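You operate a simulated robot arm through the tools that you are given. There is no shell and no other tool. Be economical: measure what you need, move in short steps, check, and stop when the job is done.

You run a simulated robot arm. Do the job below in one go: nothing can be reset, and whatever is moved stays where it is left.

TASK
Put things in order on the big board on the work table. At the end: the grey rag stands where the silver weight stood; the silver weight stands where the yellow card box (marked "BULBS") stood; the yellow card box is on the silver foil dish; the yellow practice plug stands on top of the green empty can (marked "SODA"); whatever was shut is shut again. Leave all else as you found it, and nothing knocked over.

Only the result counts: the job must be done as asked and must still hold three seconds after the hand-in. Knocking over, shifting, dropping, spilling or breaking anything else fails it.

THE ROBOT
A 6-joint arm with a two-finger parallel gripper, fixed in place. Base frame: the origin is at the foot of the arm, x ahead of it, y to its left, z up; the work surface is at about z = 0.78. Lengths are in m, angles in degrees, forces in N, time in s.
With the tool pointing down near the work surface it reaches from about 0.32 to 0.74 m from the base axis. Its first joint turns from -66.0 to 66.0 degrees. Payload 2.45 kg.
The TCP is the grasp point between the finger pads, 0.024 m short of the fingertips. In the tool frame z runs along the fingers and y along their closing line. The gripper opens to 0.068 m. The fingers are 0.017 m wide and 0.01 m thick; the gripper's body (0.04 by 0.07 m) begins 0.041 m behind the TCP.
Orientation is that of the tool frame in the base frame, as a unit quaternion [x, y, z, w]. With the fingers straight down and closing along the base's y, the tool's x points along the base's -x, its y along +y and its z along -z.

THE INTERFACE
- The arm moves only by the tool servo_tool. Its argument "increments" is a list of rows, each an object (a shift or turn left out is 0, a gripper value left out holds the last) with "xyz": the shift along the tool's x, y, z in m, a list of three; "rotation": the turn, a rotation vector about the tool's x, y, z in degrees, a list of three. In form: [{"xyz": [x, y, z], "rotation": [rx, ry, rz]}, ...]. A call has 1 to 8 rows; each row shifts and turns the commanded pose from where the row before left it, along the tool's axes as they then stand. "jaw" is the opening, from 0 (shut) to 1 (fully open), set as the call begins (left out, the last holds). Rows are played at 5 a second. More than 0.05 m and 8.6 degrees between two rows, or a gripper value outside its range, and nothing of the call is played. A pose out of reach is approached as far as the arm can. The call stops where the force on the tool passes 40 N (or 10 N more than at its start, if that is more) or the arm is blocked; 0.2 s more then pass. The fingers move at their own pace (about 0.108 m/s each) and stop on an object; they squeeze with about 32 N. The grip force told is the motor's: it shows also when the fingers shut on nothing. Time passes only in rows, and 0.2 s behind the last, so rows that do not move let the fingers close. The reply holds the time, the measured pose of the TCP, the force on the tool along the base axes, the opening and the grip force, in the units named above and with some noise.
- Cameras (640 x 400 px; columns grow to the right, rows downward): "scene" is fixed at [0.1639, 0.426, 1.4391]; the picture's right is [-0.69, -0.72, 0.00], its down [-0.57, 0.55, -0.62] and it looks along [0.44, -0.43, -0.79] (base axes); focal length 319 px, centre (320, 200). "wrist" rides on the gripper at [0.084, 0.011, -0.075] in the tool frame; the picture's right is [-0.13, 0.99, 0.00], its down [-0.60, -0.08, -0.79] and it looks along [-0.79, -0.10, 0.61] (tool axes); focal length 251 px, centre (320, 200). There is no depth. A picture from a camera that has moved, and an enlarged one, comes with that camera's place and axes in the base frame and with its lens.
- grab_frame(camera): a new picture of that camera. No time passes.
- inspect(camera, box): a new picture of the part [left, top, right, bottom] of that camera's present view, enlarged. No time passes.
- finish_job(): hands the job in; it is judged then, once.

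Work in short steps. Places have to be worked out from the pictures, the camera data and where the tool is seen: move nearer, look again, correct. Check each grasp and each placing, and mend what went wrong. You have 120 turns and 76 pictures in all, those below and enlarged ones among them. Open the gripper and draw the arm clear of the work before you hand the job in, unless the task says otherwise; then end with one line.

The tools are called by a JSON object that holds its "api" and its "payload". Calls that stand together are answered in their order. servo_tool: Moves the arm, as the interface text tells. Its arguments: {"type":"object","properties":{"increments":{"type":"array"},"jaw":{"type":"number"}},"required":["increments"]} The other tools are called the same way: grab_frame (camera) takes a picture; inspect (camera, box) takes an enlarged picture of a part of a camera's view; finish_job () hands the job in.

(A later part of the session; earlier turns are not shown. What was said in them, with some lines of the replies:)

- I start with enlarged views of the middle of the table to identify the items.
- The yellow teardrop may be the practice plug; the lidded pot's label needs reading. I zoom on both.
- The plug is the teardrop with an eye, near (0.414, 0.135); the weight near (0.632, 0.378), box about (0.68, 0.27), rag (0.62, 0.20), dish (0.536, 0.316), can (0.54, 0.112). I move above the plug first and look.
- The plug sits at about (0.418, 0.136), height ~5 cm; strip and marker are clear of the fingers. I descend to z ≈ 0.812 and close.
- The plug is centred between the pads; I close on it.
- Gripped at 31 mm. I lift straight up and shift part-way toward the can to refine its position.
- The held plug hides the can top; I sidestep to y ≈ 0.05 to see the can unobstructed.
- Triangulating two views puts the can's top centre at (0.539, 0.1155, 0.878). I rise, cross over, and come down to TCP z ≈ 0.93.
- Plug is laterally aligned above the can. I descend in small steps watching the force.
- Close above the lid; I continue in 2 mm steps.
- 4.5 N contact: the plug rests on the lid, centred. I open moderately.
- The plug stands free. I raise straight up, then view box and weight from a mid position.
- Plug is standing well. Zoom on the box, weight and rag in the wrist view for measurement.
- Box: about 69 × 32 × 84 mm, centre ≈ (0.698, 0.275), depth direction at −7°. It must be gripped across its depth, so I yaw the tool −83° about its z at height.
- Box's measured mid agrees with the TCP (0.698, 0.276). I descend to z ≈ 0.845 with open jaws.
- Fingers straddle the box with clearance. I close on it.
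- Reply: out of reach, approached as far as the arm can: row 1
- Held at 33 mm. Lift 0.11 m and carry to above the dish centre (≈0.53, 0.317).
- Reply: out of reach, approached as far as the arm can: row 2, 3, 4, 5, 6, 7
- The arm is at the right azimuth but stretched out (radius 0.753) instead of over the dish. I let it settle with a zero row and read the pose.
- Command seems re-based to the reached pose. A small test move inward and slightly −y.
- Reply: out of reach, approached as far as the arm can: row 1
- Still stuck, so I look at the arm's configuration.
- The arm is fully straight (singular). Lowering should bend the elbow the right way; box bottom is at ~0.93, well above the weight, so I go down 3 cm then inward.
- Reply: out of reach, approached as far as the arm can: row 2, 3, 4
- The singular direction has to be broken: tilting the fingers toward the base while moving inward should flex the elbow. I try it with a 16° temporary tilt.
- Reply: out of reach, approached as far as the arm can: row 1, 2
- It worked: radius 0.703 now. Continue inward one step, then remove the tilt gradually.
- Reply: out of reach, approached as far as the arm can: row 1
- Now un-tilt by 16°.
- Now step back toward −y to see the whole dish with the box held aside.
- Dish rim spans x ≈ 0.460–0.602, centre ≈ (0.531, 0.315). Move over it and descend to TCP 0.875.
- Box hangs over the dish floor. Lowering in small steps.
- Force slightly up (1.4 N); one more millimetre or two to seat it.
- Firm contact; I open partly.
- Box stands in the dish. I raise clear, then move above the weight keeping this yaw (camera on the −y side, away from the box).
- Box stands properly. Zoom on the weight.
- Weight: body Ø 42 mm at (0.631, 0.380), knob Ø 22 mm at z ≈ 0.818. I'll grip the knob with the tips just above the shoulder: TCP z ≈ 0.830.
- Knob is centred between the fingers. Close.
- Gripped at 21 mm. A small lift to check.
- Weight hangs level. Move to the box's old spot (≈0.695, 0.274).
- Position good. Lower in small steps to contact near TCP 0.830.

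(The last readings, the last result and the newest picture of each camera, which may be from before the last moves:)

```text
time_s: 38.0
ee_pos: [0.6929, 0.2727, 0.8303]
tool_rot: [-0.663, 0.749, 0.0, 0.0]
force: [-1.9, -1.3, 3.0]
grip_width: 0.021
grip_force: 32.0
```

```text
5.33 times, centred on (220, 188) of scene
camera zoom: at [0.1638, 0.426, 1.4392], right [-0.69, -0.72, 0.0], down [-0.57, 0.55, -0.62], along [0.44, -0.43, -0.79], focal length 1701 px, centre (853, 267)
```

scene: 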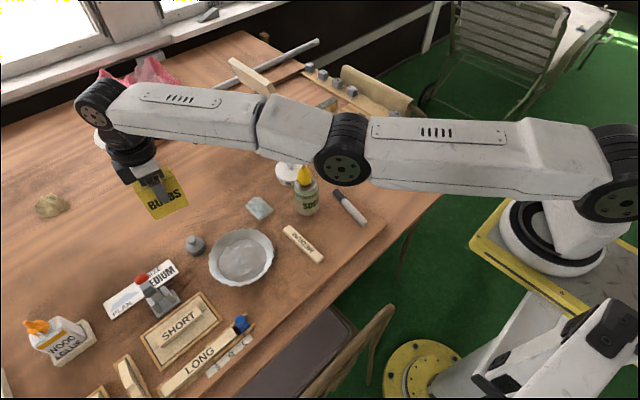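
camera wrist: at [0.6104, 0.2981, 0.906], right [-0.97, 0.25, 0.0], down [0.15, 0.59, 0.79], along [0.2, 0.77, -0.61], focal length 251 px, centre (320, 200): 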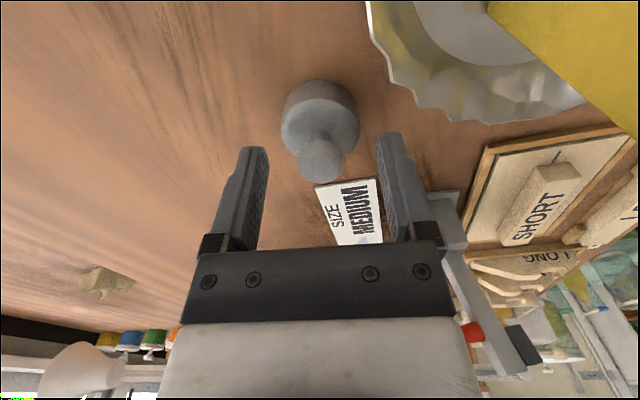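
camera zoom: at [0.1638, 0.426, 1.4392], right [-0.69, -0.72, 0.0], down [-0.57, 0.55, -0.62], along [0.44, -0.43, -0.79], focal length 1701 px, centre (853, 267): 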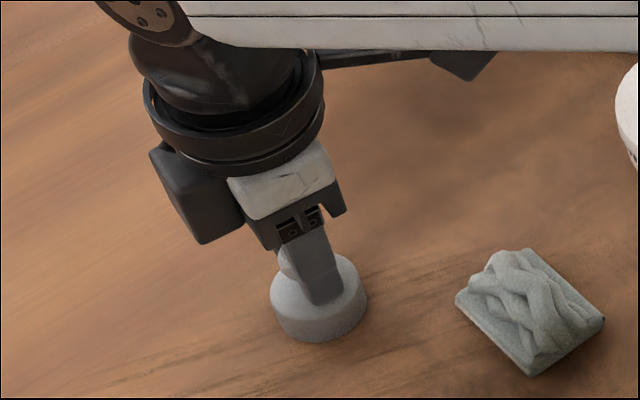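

Touching down (force change ~5 N). Open and raise, drifting inward to stay off the singularity.

{"api": "servo_tool", "payload": {"increments": [{"xyz": [0, 0, 0]}, {"xyz": [0, 0, 0]}, {"xyz": [0, 0, -0.03]}, {"xyz": [0, 0.005, -0.02]}, {"xyz": [0.005, 0.02, -0.02]}, {"xyz": [0.01, 0.03, -0.02]}, {"xyz": [0, 0, 0]}], "jaw": 0.8}}

{"api": "inspect", "payload": {"camera": "scene", "box": [160, 150, 280, 240]}}

```text
time_s: 39.6
ee_pos: [0.6374, 0.2652, 0.92]
tool_rot: [-0.663, 0.749, 0.0, 0.0]
force: [-1.0, 0.1, -0.2]
grip_width: 0.0547
grip_force: 0.0
```

```text
4.44 times, centred on (220, 195) of scene
camera zoom: at [0.1639, 0.426, 1.4391], right [-0.69, -0.72, 0.0], down [-0.57, 0.55, -0.62], along [0.44, -0.43, -0.79], focal length 1418 px, centre (764, 222)
```

zoom: 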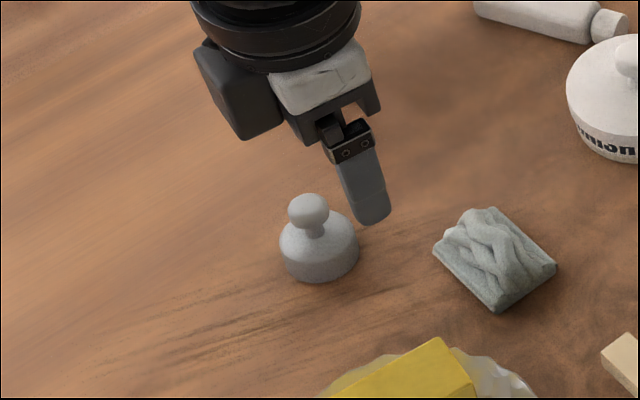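

Weight stands at the box's old place. The rag (~46 × 60 mm, near (0.622, 0.204)) should be gripped along base y, so I yaw back +83°.

{"api": "servo_tool", "payload": {"increments": [{"rotation": [0, 0, 8.3]}, {"rotation": [0, 0, 8.3]}, {"rotation": [0, 0, 8.3]}, {"rotation": [0, 0, 8.3]}, {"rotation": [0, 0, 8.3]}, {"rotation": [0, 0, 8.3]}, {"rotation": [0, 0, 8.3]}, {"rotation": [0, 0, 8.3]}], "jaw": 1}}

{"api": "servo_tool", "payload": {"increments": [{"rotation": [0, 0, 8.3]}, {"rotation": [0, 0, 8.3]}, {"xyz": [0.01, -0.03, 0]}, {"xyz": [0.007, -0.03, 0]}, {"xyz": [0, 0, 0]}]}}

{"api": "inspect", "payload": {"camera": "wrist", "box": [220, 0, 420, 130]}}

```text
time_s: 41.4
ee_pos: [0.6376, 0.265, 0.9209]
tool_rot: [-0.144, 0.99, 0.001, 0.0]
force: [1.1, 0.4, 0.4]
grip_width: 0.0679
grip_force: 0.1
```

```text
time_s: 42.6
ee_pos: [0.6214, 0.2034, 0.9209]
tool_rot: [0.001, 1.0, 0.0, 0.001]
force: [0.5, 0.5, 0.1]
grip_width: 0.0677
grip_force: 0.1
```

```text
3.08 times, centred on (320, 65) of wrist
camera zoom: at [0.5381, 0.2158, 0.9952], right [0.13, 0.99, 0.0], down [0.6, -0.08, 0.79], along [0.79, -0.1, -0.61], focal length 774 px, centre (320, 615)
```

zoom: 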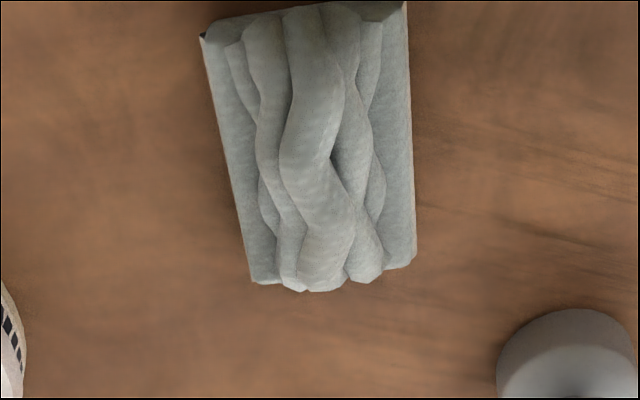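

Rag footprint x 0.594–0.654, y 0.181–0.228, centre (0.624, 0.2045). Descend to tips just above the board.

{"api": "servo_tool", "payload": {"increments": [{"xyz": [-0.0025, 0.001, 0.04]}, {"xyz": [0, 0, 0.04]}, {"xyz": [0, 0, 0.02]}, {"xyz": [0, 0, 0.01]}, {"xyz": [0, 0, 0.002]}, {"xyz": [0, 0, 0]}]}}

{"api": "grab_frame", "payload": {"camera": "wrist"}}

{"api": "inspect", "payload": {"camera": "scene", "box": [200, 160, 320, 250]}}

```text
time_s: 44.0
ee_pos: [0.623, 0.2068, 0.8076]
tool_rot: [-0.001, 1.0, -0.001, 0.0]
force: [0.2, -0.5, -0.4]
grip_width: 0.0682
grip_force: 0.1
```

```text
33 pictures are left
camera wrist: at [0.5404, 0.2169, 0.8826], right [0.13, 0.99, 0.0], down [0.6, -0.08, 0.79], along [0.79, -0.1, -0.61], focal length 251 px, centre (320, 200)
```

wrist: 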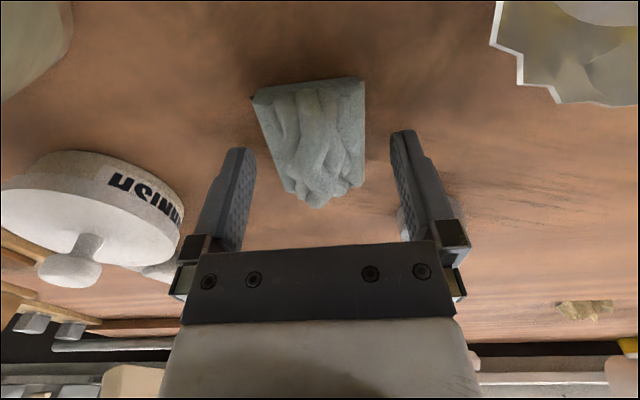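

```text
4.44 times, centred on (260, 205) of scene
camera zoom: at [0.1639, 0.426, 1.4391], right [-0.69, -0.72, 0.0], down [-0.57, 0.55, -0.62], along [0.44, -0.43, -0.79], focal length 1418 px, centre (587, 178)
```

zoom: 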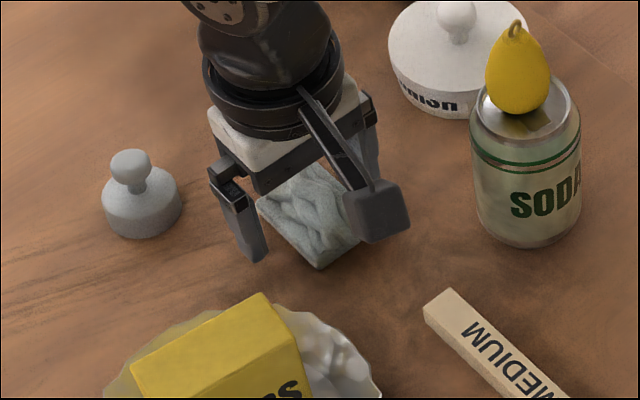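

Well centred; closing on the rag.

{"api": "servo_tool", "payload": {"increments": [{"xyz": [0, -0.001, 0.001]}, {"xyz": [0, 0, 0]}, {"xyz": [0, 0, 0]}, {"xyz": [0, 0, 0]}], "jaw": 0.4}}

{"api": "servo_tool", "payload": {"increments": [{"xyz": [0, 0, -0.02]}, {"xyz": [0, 0, -0.02]}, {"xyz": [0, 0, 0]}]}}

{"api": "inspect", "payload": {"camera": "scene", "box": [200, 160, 320, 250]}}

```text
time_s: 45.0
ee_pos: [0.6232, 0.2056, 0.8071]
tool_rot: [-0.001, 1.0, 0.0, 0.001]
force: [0.3, 2.2, 5.2]
grip_width: 0.0436
grip_force: 31.8
```

```text
time_s: 45.8
ee_pos: [0.6238, 0.205, 0.8453]
tool_rot: [0.0, 1.0, 0.0, -0.001]
force: [0.0, -0.1, 0.5]
grip_width: 0.0437
grip_force: 32.0
```

```text
4.44 times, centred on (260, 205) of scene
camera zoom: at [0.1639, 0.426, 1.4391], right [-0.69, -0.72, 0.0], down [-0.57, 0.55, -0.62], along [0.44, -0.43, -0.79], focal length 1418 px, centre (587, 178)
```

zoom: 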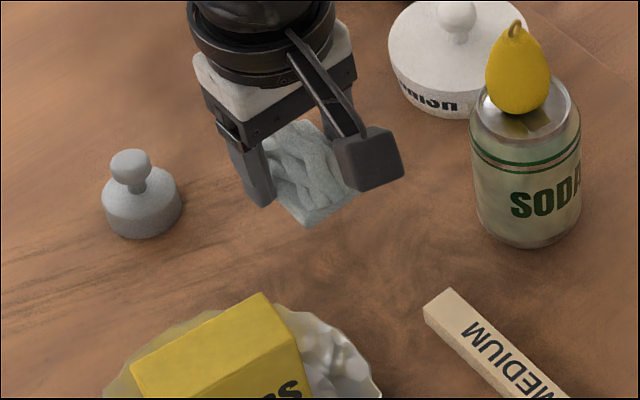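

Rag is held. Lift to 0.93, yaw −83° (keeps camera away from the box), then carry to (0.631, 0.380).

{"api": "servo_tool", "payload": {"increments": [{"xyz": [0, 0, -0.045]}, {"xyz": [0, 0, -0.04]}, {"rotation": [0, 0, -8.3]}, {"rotation": [0, 0, -8.3]}, {"rotation": [0, 0, -8.3]}, {"rotation": [0, 0, -8.3]}, {"rotation": [0, 0, -8.3]}, {"rotation": [0, 0, -8.3]}]}}

{"api": "servo_tool", "payload": {"increments": [{"rotation": [0, 0, -8.3]}, {"rotation": [0, 0, -8.3]}, {"rotation": [0, 0, -8.3]}, {"rotation": [0, 0, -8.3]}, {"xyz": [-0.0437, 0.0036, 0]}, {"xyz": [-0.0437, 0.0036, 0]}, {"xyz": [-0.0437, 0.0036, 0]}, {"xyz": [-0.0435, 0.0036, 0]}]}}

{"api": "grab_frame", "payload": {"camera": "wrist"}}

```text
time_s: 47.6
ee_pos: [0.6238, 0.2049, 0.9324]
tool_rot: [-0.423, 0.906, 0.0, 0.0]
force: [0.1, 0.7, -0.4]
grip_width: 0.0436
grip_force: 31.9
```

```text
time_s: 49.4
ee_pos: [0.6305, 0.3798, 0.9306]
tool_rot: [-0.662, 0.75, 0.0, -0.001]
force: [-0.1, 1.5, -0.3]
grip_width: 0.0433
grip_force: 31.8
```

```text
30 pictures are left
camera wrist: at [0.6102, 0.298, 1.0064], right [-0.97, 0.25, 0.0], down [0.15, 0.59, 0.79], along [0.2, 0.77, -0.61], focal length 251 px, centre (320, 200)
```

wrist: 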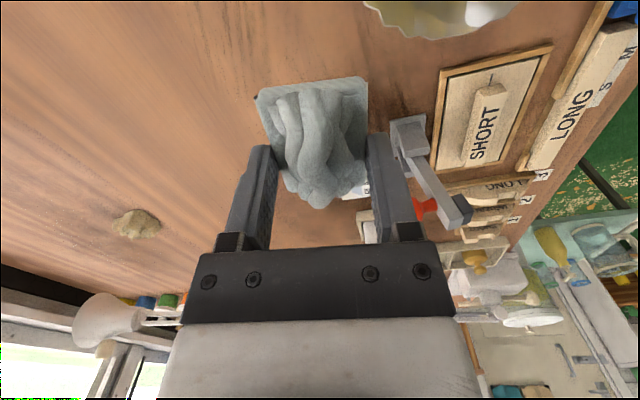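

Over the weight's old spot. Descend to TCP ≈ 0.815, then slow.

{"api": "servo_tool", "payload": {"increments": [{"xyz": [0, 0, 0.04]}, {"xyz": [0, 0, 0.04]}, {"xyz": [0, 0, 0.025]}, {"xyz": [0, 0, 0.01]}, {"xyz": [0, 0, 0.004]}, {"xyz": [0, 0, 0]}]}}

{"api": "inspect", "payload": {"camera": "scene", "box": [150, 190, 290, 295]}}

```text
time_s: 50.8
ee_pos: [0.627, 0.3781, 0.8149]
tool_rot: [-0.663, 0.749, 0.0, 0.0]
force: [-0.1, -0.3, -0.3]
grip_width: 0.0438
grip_force: 31.9
out of reach, approached as far as the arm can: row 4
```

```text
3.81 times, centred on (220, 242) of scene
camera zoom: at [0.1639, 0.426, 1.4391], right [-0.69, -0.72, 0.0], down [-0.57, 0.55, -0.62], along [0.44, -0.43, -0.79], focal length 1215 px, centre (701, 38)
```

zoom: 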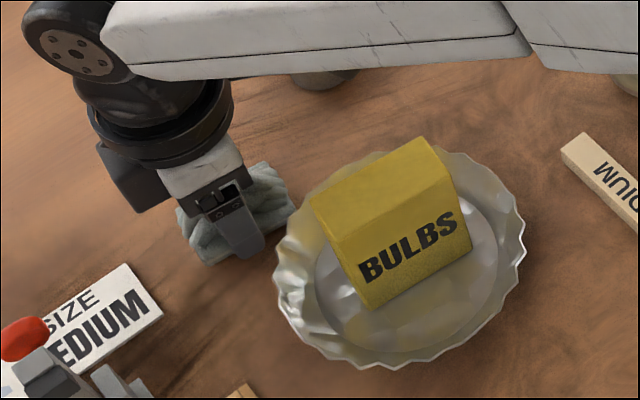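

Near the reach limit but within 4 mm of the target. Ease down the last 7 mm, keeping a hair inward.

{"api": "servo_tool", "payload": {"increments": [{"xyz": [0, 0.001, 0.004]}, {"xyz": [0, 0, 0.002]}, {"xyz": [0, 0, 0.001]}, {"xyz": [0, 0, 0]}]}}

```text
time_s: 51.8
ee_pos: [0.6248, 0.3779, 0.8064]
tool_rot: [-0.662, 0.749, 0.0, 0.0]
force: [0.3, 0.4, 0.3]
grip_width: 0.0436
grip_force: 32.1
```

No contact yet; 1 mm steps more, with a little outward correction.

{"api": "servo_tool", "payload": {"increments": [{"xyz": [0, -0.001, 0.001]}, {"xyz": [0, 0, 0.001]}, {"xyz": [0, 0, 0]}]}}

{"api": "inspect", "payload": {"camera": "scene", "box": [170, 210, 250, 270]}}

```text
time_s: 52.6
ee_pos: [0.6258, 0.3771, 0.807]
tool_rot: [-0.663, 0.748, -0.001, 0.0]
force: [0.4, 0.7, 1.6]
grip_width: 0.0435
grip_force: 32.5
out of reach, approached as far as the arm can: row 2
```

```text
6.67 times, centred on (210, 240) of scene
camera zoom: at [0.1639, 0.426, 1.4392], right [-0.69, -0.72, 0.0], down [-0.57, 0.55, -0.62], along [0.44, -0.43, -0.79], focal length 2126 px, centre (1053, -67)
```

zoom: 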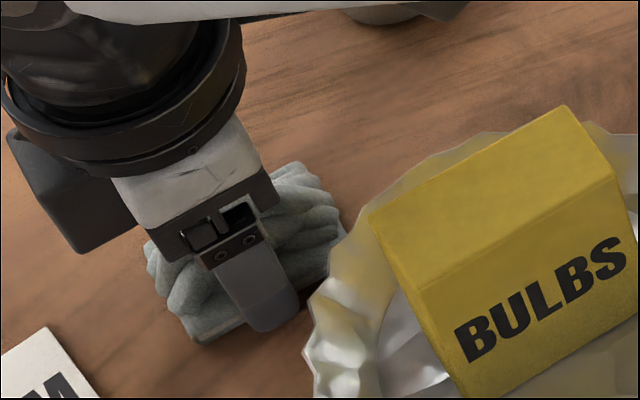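

Touching. Open slightly (dish rim is clear) and lift straight up.

{"api": "servo_tool", "payload": {"increments": [{"xyz": [0, 0, 0]}, {"xyz": [0, 0, 0]}, {"xyz": [0, 0, -0.02]}, {"xyz": [0, 0, -0.03]}, {"xyz": [0, 0, -0.04]}, {"xyz": [0, 0, 0]}], "jaw": 0.82}}

{"api": "inspect", "payload": {"camera": "scene", "box": [150, 150, 350, 290]}}

{"api": "grab_frame", "payload": {"camera": "wrist"}}

```text
time_s: 54.0
ee_pos: [0.6377, 0.387, 0.8949]
tool_rot: [-0.663, 0.749, 0.0, -0.002]
force: [-0.2, 0.7, 0.0]
grip_width: 0.056
grip_force: 0.1
out of reach, approached as far as the arm can: row 3, 4, 5
```

```text
2.86 times, centred on (250, 220) of scene
camera zoom: at [0.1639, 0.426, 1.4391], right [-0.69, -0.72, 0.0], down [-0.57, 0.55, -0.62], along [0.44, -0.43, -0.79], focal length 911 px, centre (520, 143)
```

zoom: 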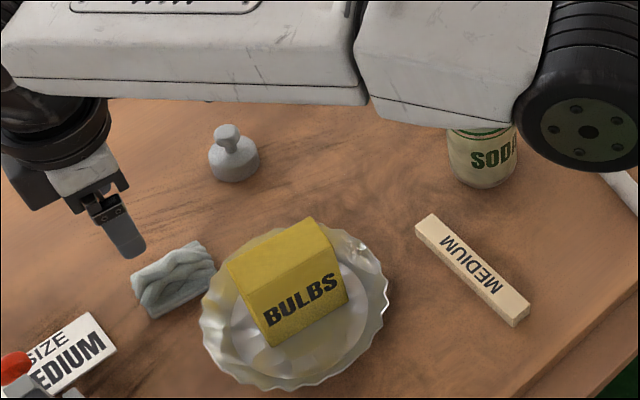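

```text
26 pictures are left
camera wrist: at [0.6182, 0.3045, 0.9699], right [-0.97, 0.25, 0.0], down [0.15, 0.59, 0.79], along [0.2, 0.77, -0.61], focal length 251 px, centre (320, 200)
```

wrist: 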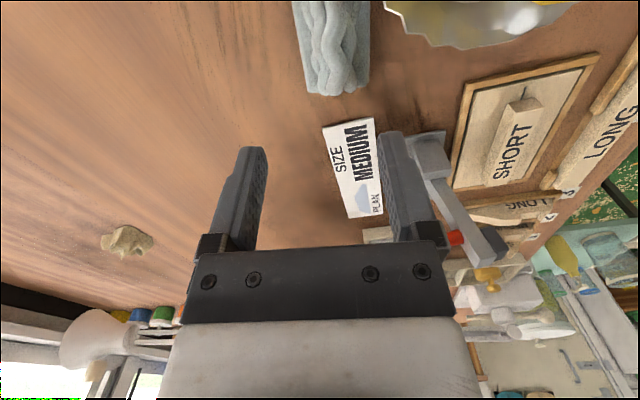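

Rag lies at ≈ (0.629, 0.378), as wanted; everything upright. The arm is straight again, so I rise and use the tilt trick to come inward.

{"api": "servo_tool", "payload": {"increments": [{"xyz": [0, 0, -0.045]}, {"xyz": [0, 0, -0.045]}, {"xyz": [0, 0, 0]}]}}

{"api": "servo_tool", "payload": {"increments": [{"xyz": [0.0182, 0.0238, 0], "rotation": [-6.36, 4.87, 0]}, {"xyz": [0.0182, 0.0238, 0], "rotation": [-6.36, 4.87, 0]}, {"xyz": [0, 0, 0]}]}}

```text
time_s: 54.8
ee_pos: [0.6434, 0.3901, 0.9845]
tool_rot: [-0.663, 0.749, 0.0, 0.0]
force: [-0.4, 1.2, -0.4]
grip_width: 0.056
grip_force: 0.1
out of reach, approached as far as the arm can: row 1
```

```text
time_s: 55.6
ee_pos: [0.5995, 0.3654, 0.9885]
tool_rot: [-0.656, 0.741, 0.027, -0.138]
force: [-0.2, -0.2, 0.0]
grip_width: 0.0559
grip_force: 0.0
out of reach, approached as far as the arm can: row 1, 2
```

Freed. Come further in and up, and remove the tilt.

{"api": "servo_tool", "payload": {"increments": [{"xyz": [0.012, 0.0157, -0.01]}, {"xyz": [0.012, 0.0157, -0.02]}, {"rotation": [6.36, -4.87, 0]}, {"rotation": [6.36, -4.87, 0]}, {"xyz": [0.03, 0.04, -0.01]}, {"xyz": [0.02, 0.04, 0]}, {"xyz": [0, 0, 0]}]}}

{"api": "grab_frame", "payload": {"camera": "scene"}}

{"api": "inspect", "payload": {"camera": "scene", "box": [160, 140, 360, 290]}}

```text
refused: row 5 steps farther than a row can; nothing moved
```

```text
25 pictures are left
```

scene: 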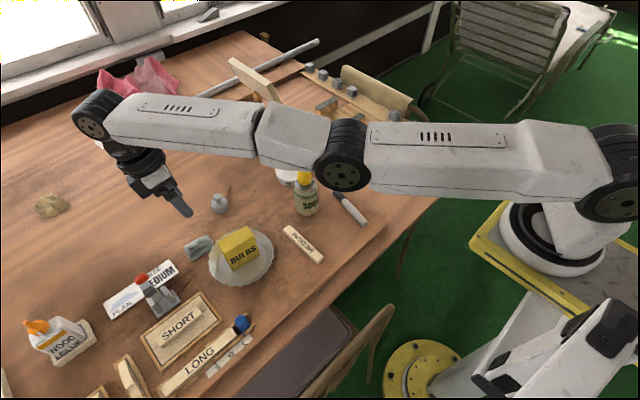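

```text
2.67 times, centred on (260, 215) of scene
camera zoom: at [0.1639, 0.426, 1.4391], right [-0.69, -0.72, 0.0], down [-0.57, 0.55, -0.62], along [0.44, -0.43, -0.79], focal length 850 px, centre (480, 160)
```

zoom: 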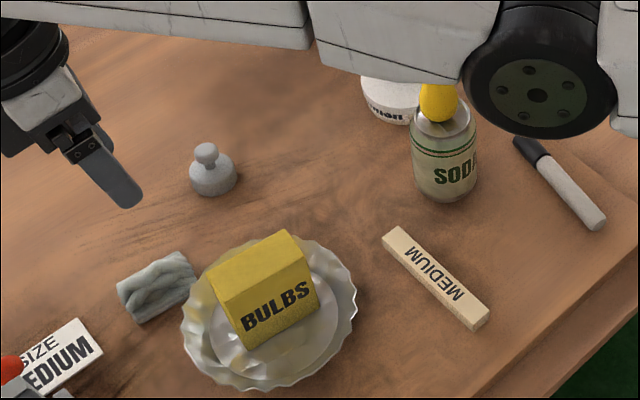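

One row was too long; I repeat with shorter steps.

{"api": "servo_tool", "payload": {"increments": [{"xyz": [0.012, 0.0157, -0.01]}, {"xyz": [0.012, 0.0157, -0.02]}, {"rotation": [6.36, -4.87, 0]}, {"rotation": [6.36, -4.87, 0]}, {"xyz": [0.025, 0.035, -0.01]}, {"xyz": [0.02, 0.035, 0]}, {"xyz": [0, 0, 0]}]}}

{"api": "grab_frame", "payload": {"camera": "scene"}}

{"api": "inspect", "payload": {"camera": "scene", "box": [160, 140, 360, 290]}}

```text
time_s: 57.2
ee_pos: [0.4988, 0.3171, 1.0379]
tool_rot: [-0.663, 0.749, 0.0, 0.0]
force: [-0.2, -0.1, 0.0]
grip_width: 0.0554
grip_force: 0.0
out of reach, approached as far as the arm can: row 1
```

```text
23 pictures are left
```

scene: 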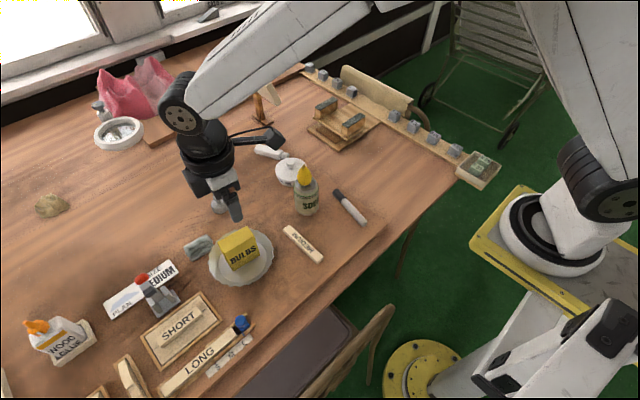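

```text
2.67 times, centred on (260, 215) of scene
camera zoom: at [0.1639, 0.426, 1.4391], right [-0.69, -0.72, 0.0], down [-0.57, 0.55, -0.62], along [0.44, -0.43, -0.79], focal length 850 px, centre (480, 160)
```

zoom: 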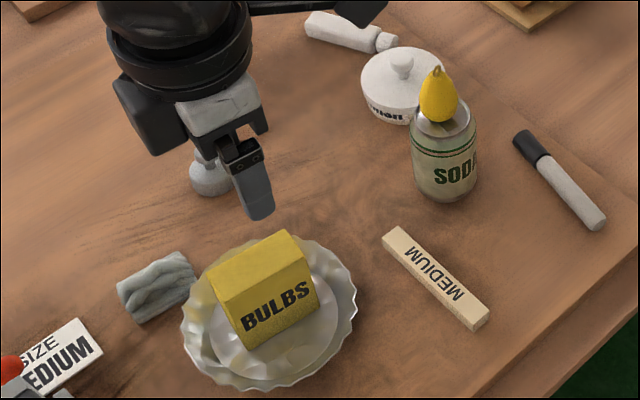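

All four placings look right, nothing else has moved, and nothing that was shut was opened. I open the jaw fully and lift a little more before handing in.

{"api": "servo_tool", "payload": {"increments": [{"xyz": [0.02, 0.02, -0.03]}, {"xyz": [0, 0, 0]}, {"xyz": [0, 0, 0]}], "jaw": 1}}

{"api": "finish_job", "payload": {}}

```text
time_s: 58.0
ee_pos: [0.4769, 0.2992, 1.0669]
tool_rot: [-0.662, 0.749, 0.0, 0.0]
force: [0.4, -0.3, 0.7]
grip_width: 0.068
grip_force: 0.1
```

```text
The job is handed in.
```

The job is handed in: the rag is at the weight's old place, the weight at the box's old place (both within about 5 mm), the box stands in the foil dish, the plug stands on the can, and nothing shut was opened or anything else seen to move.
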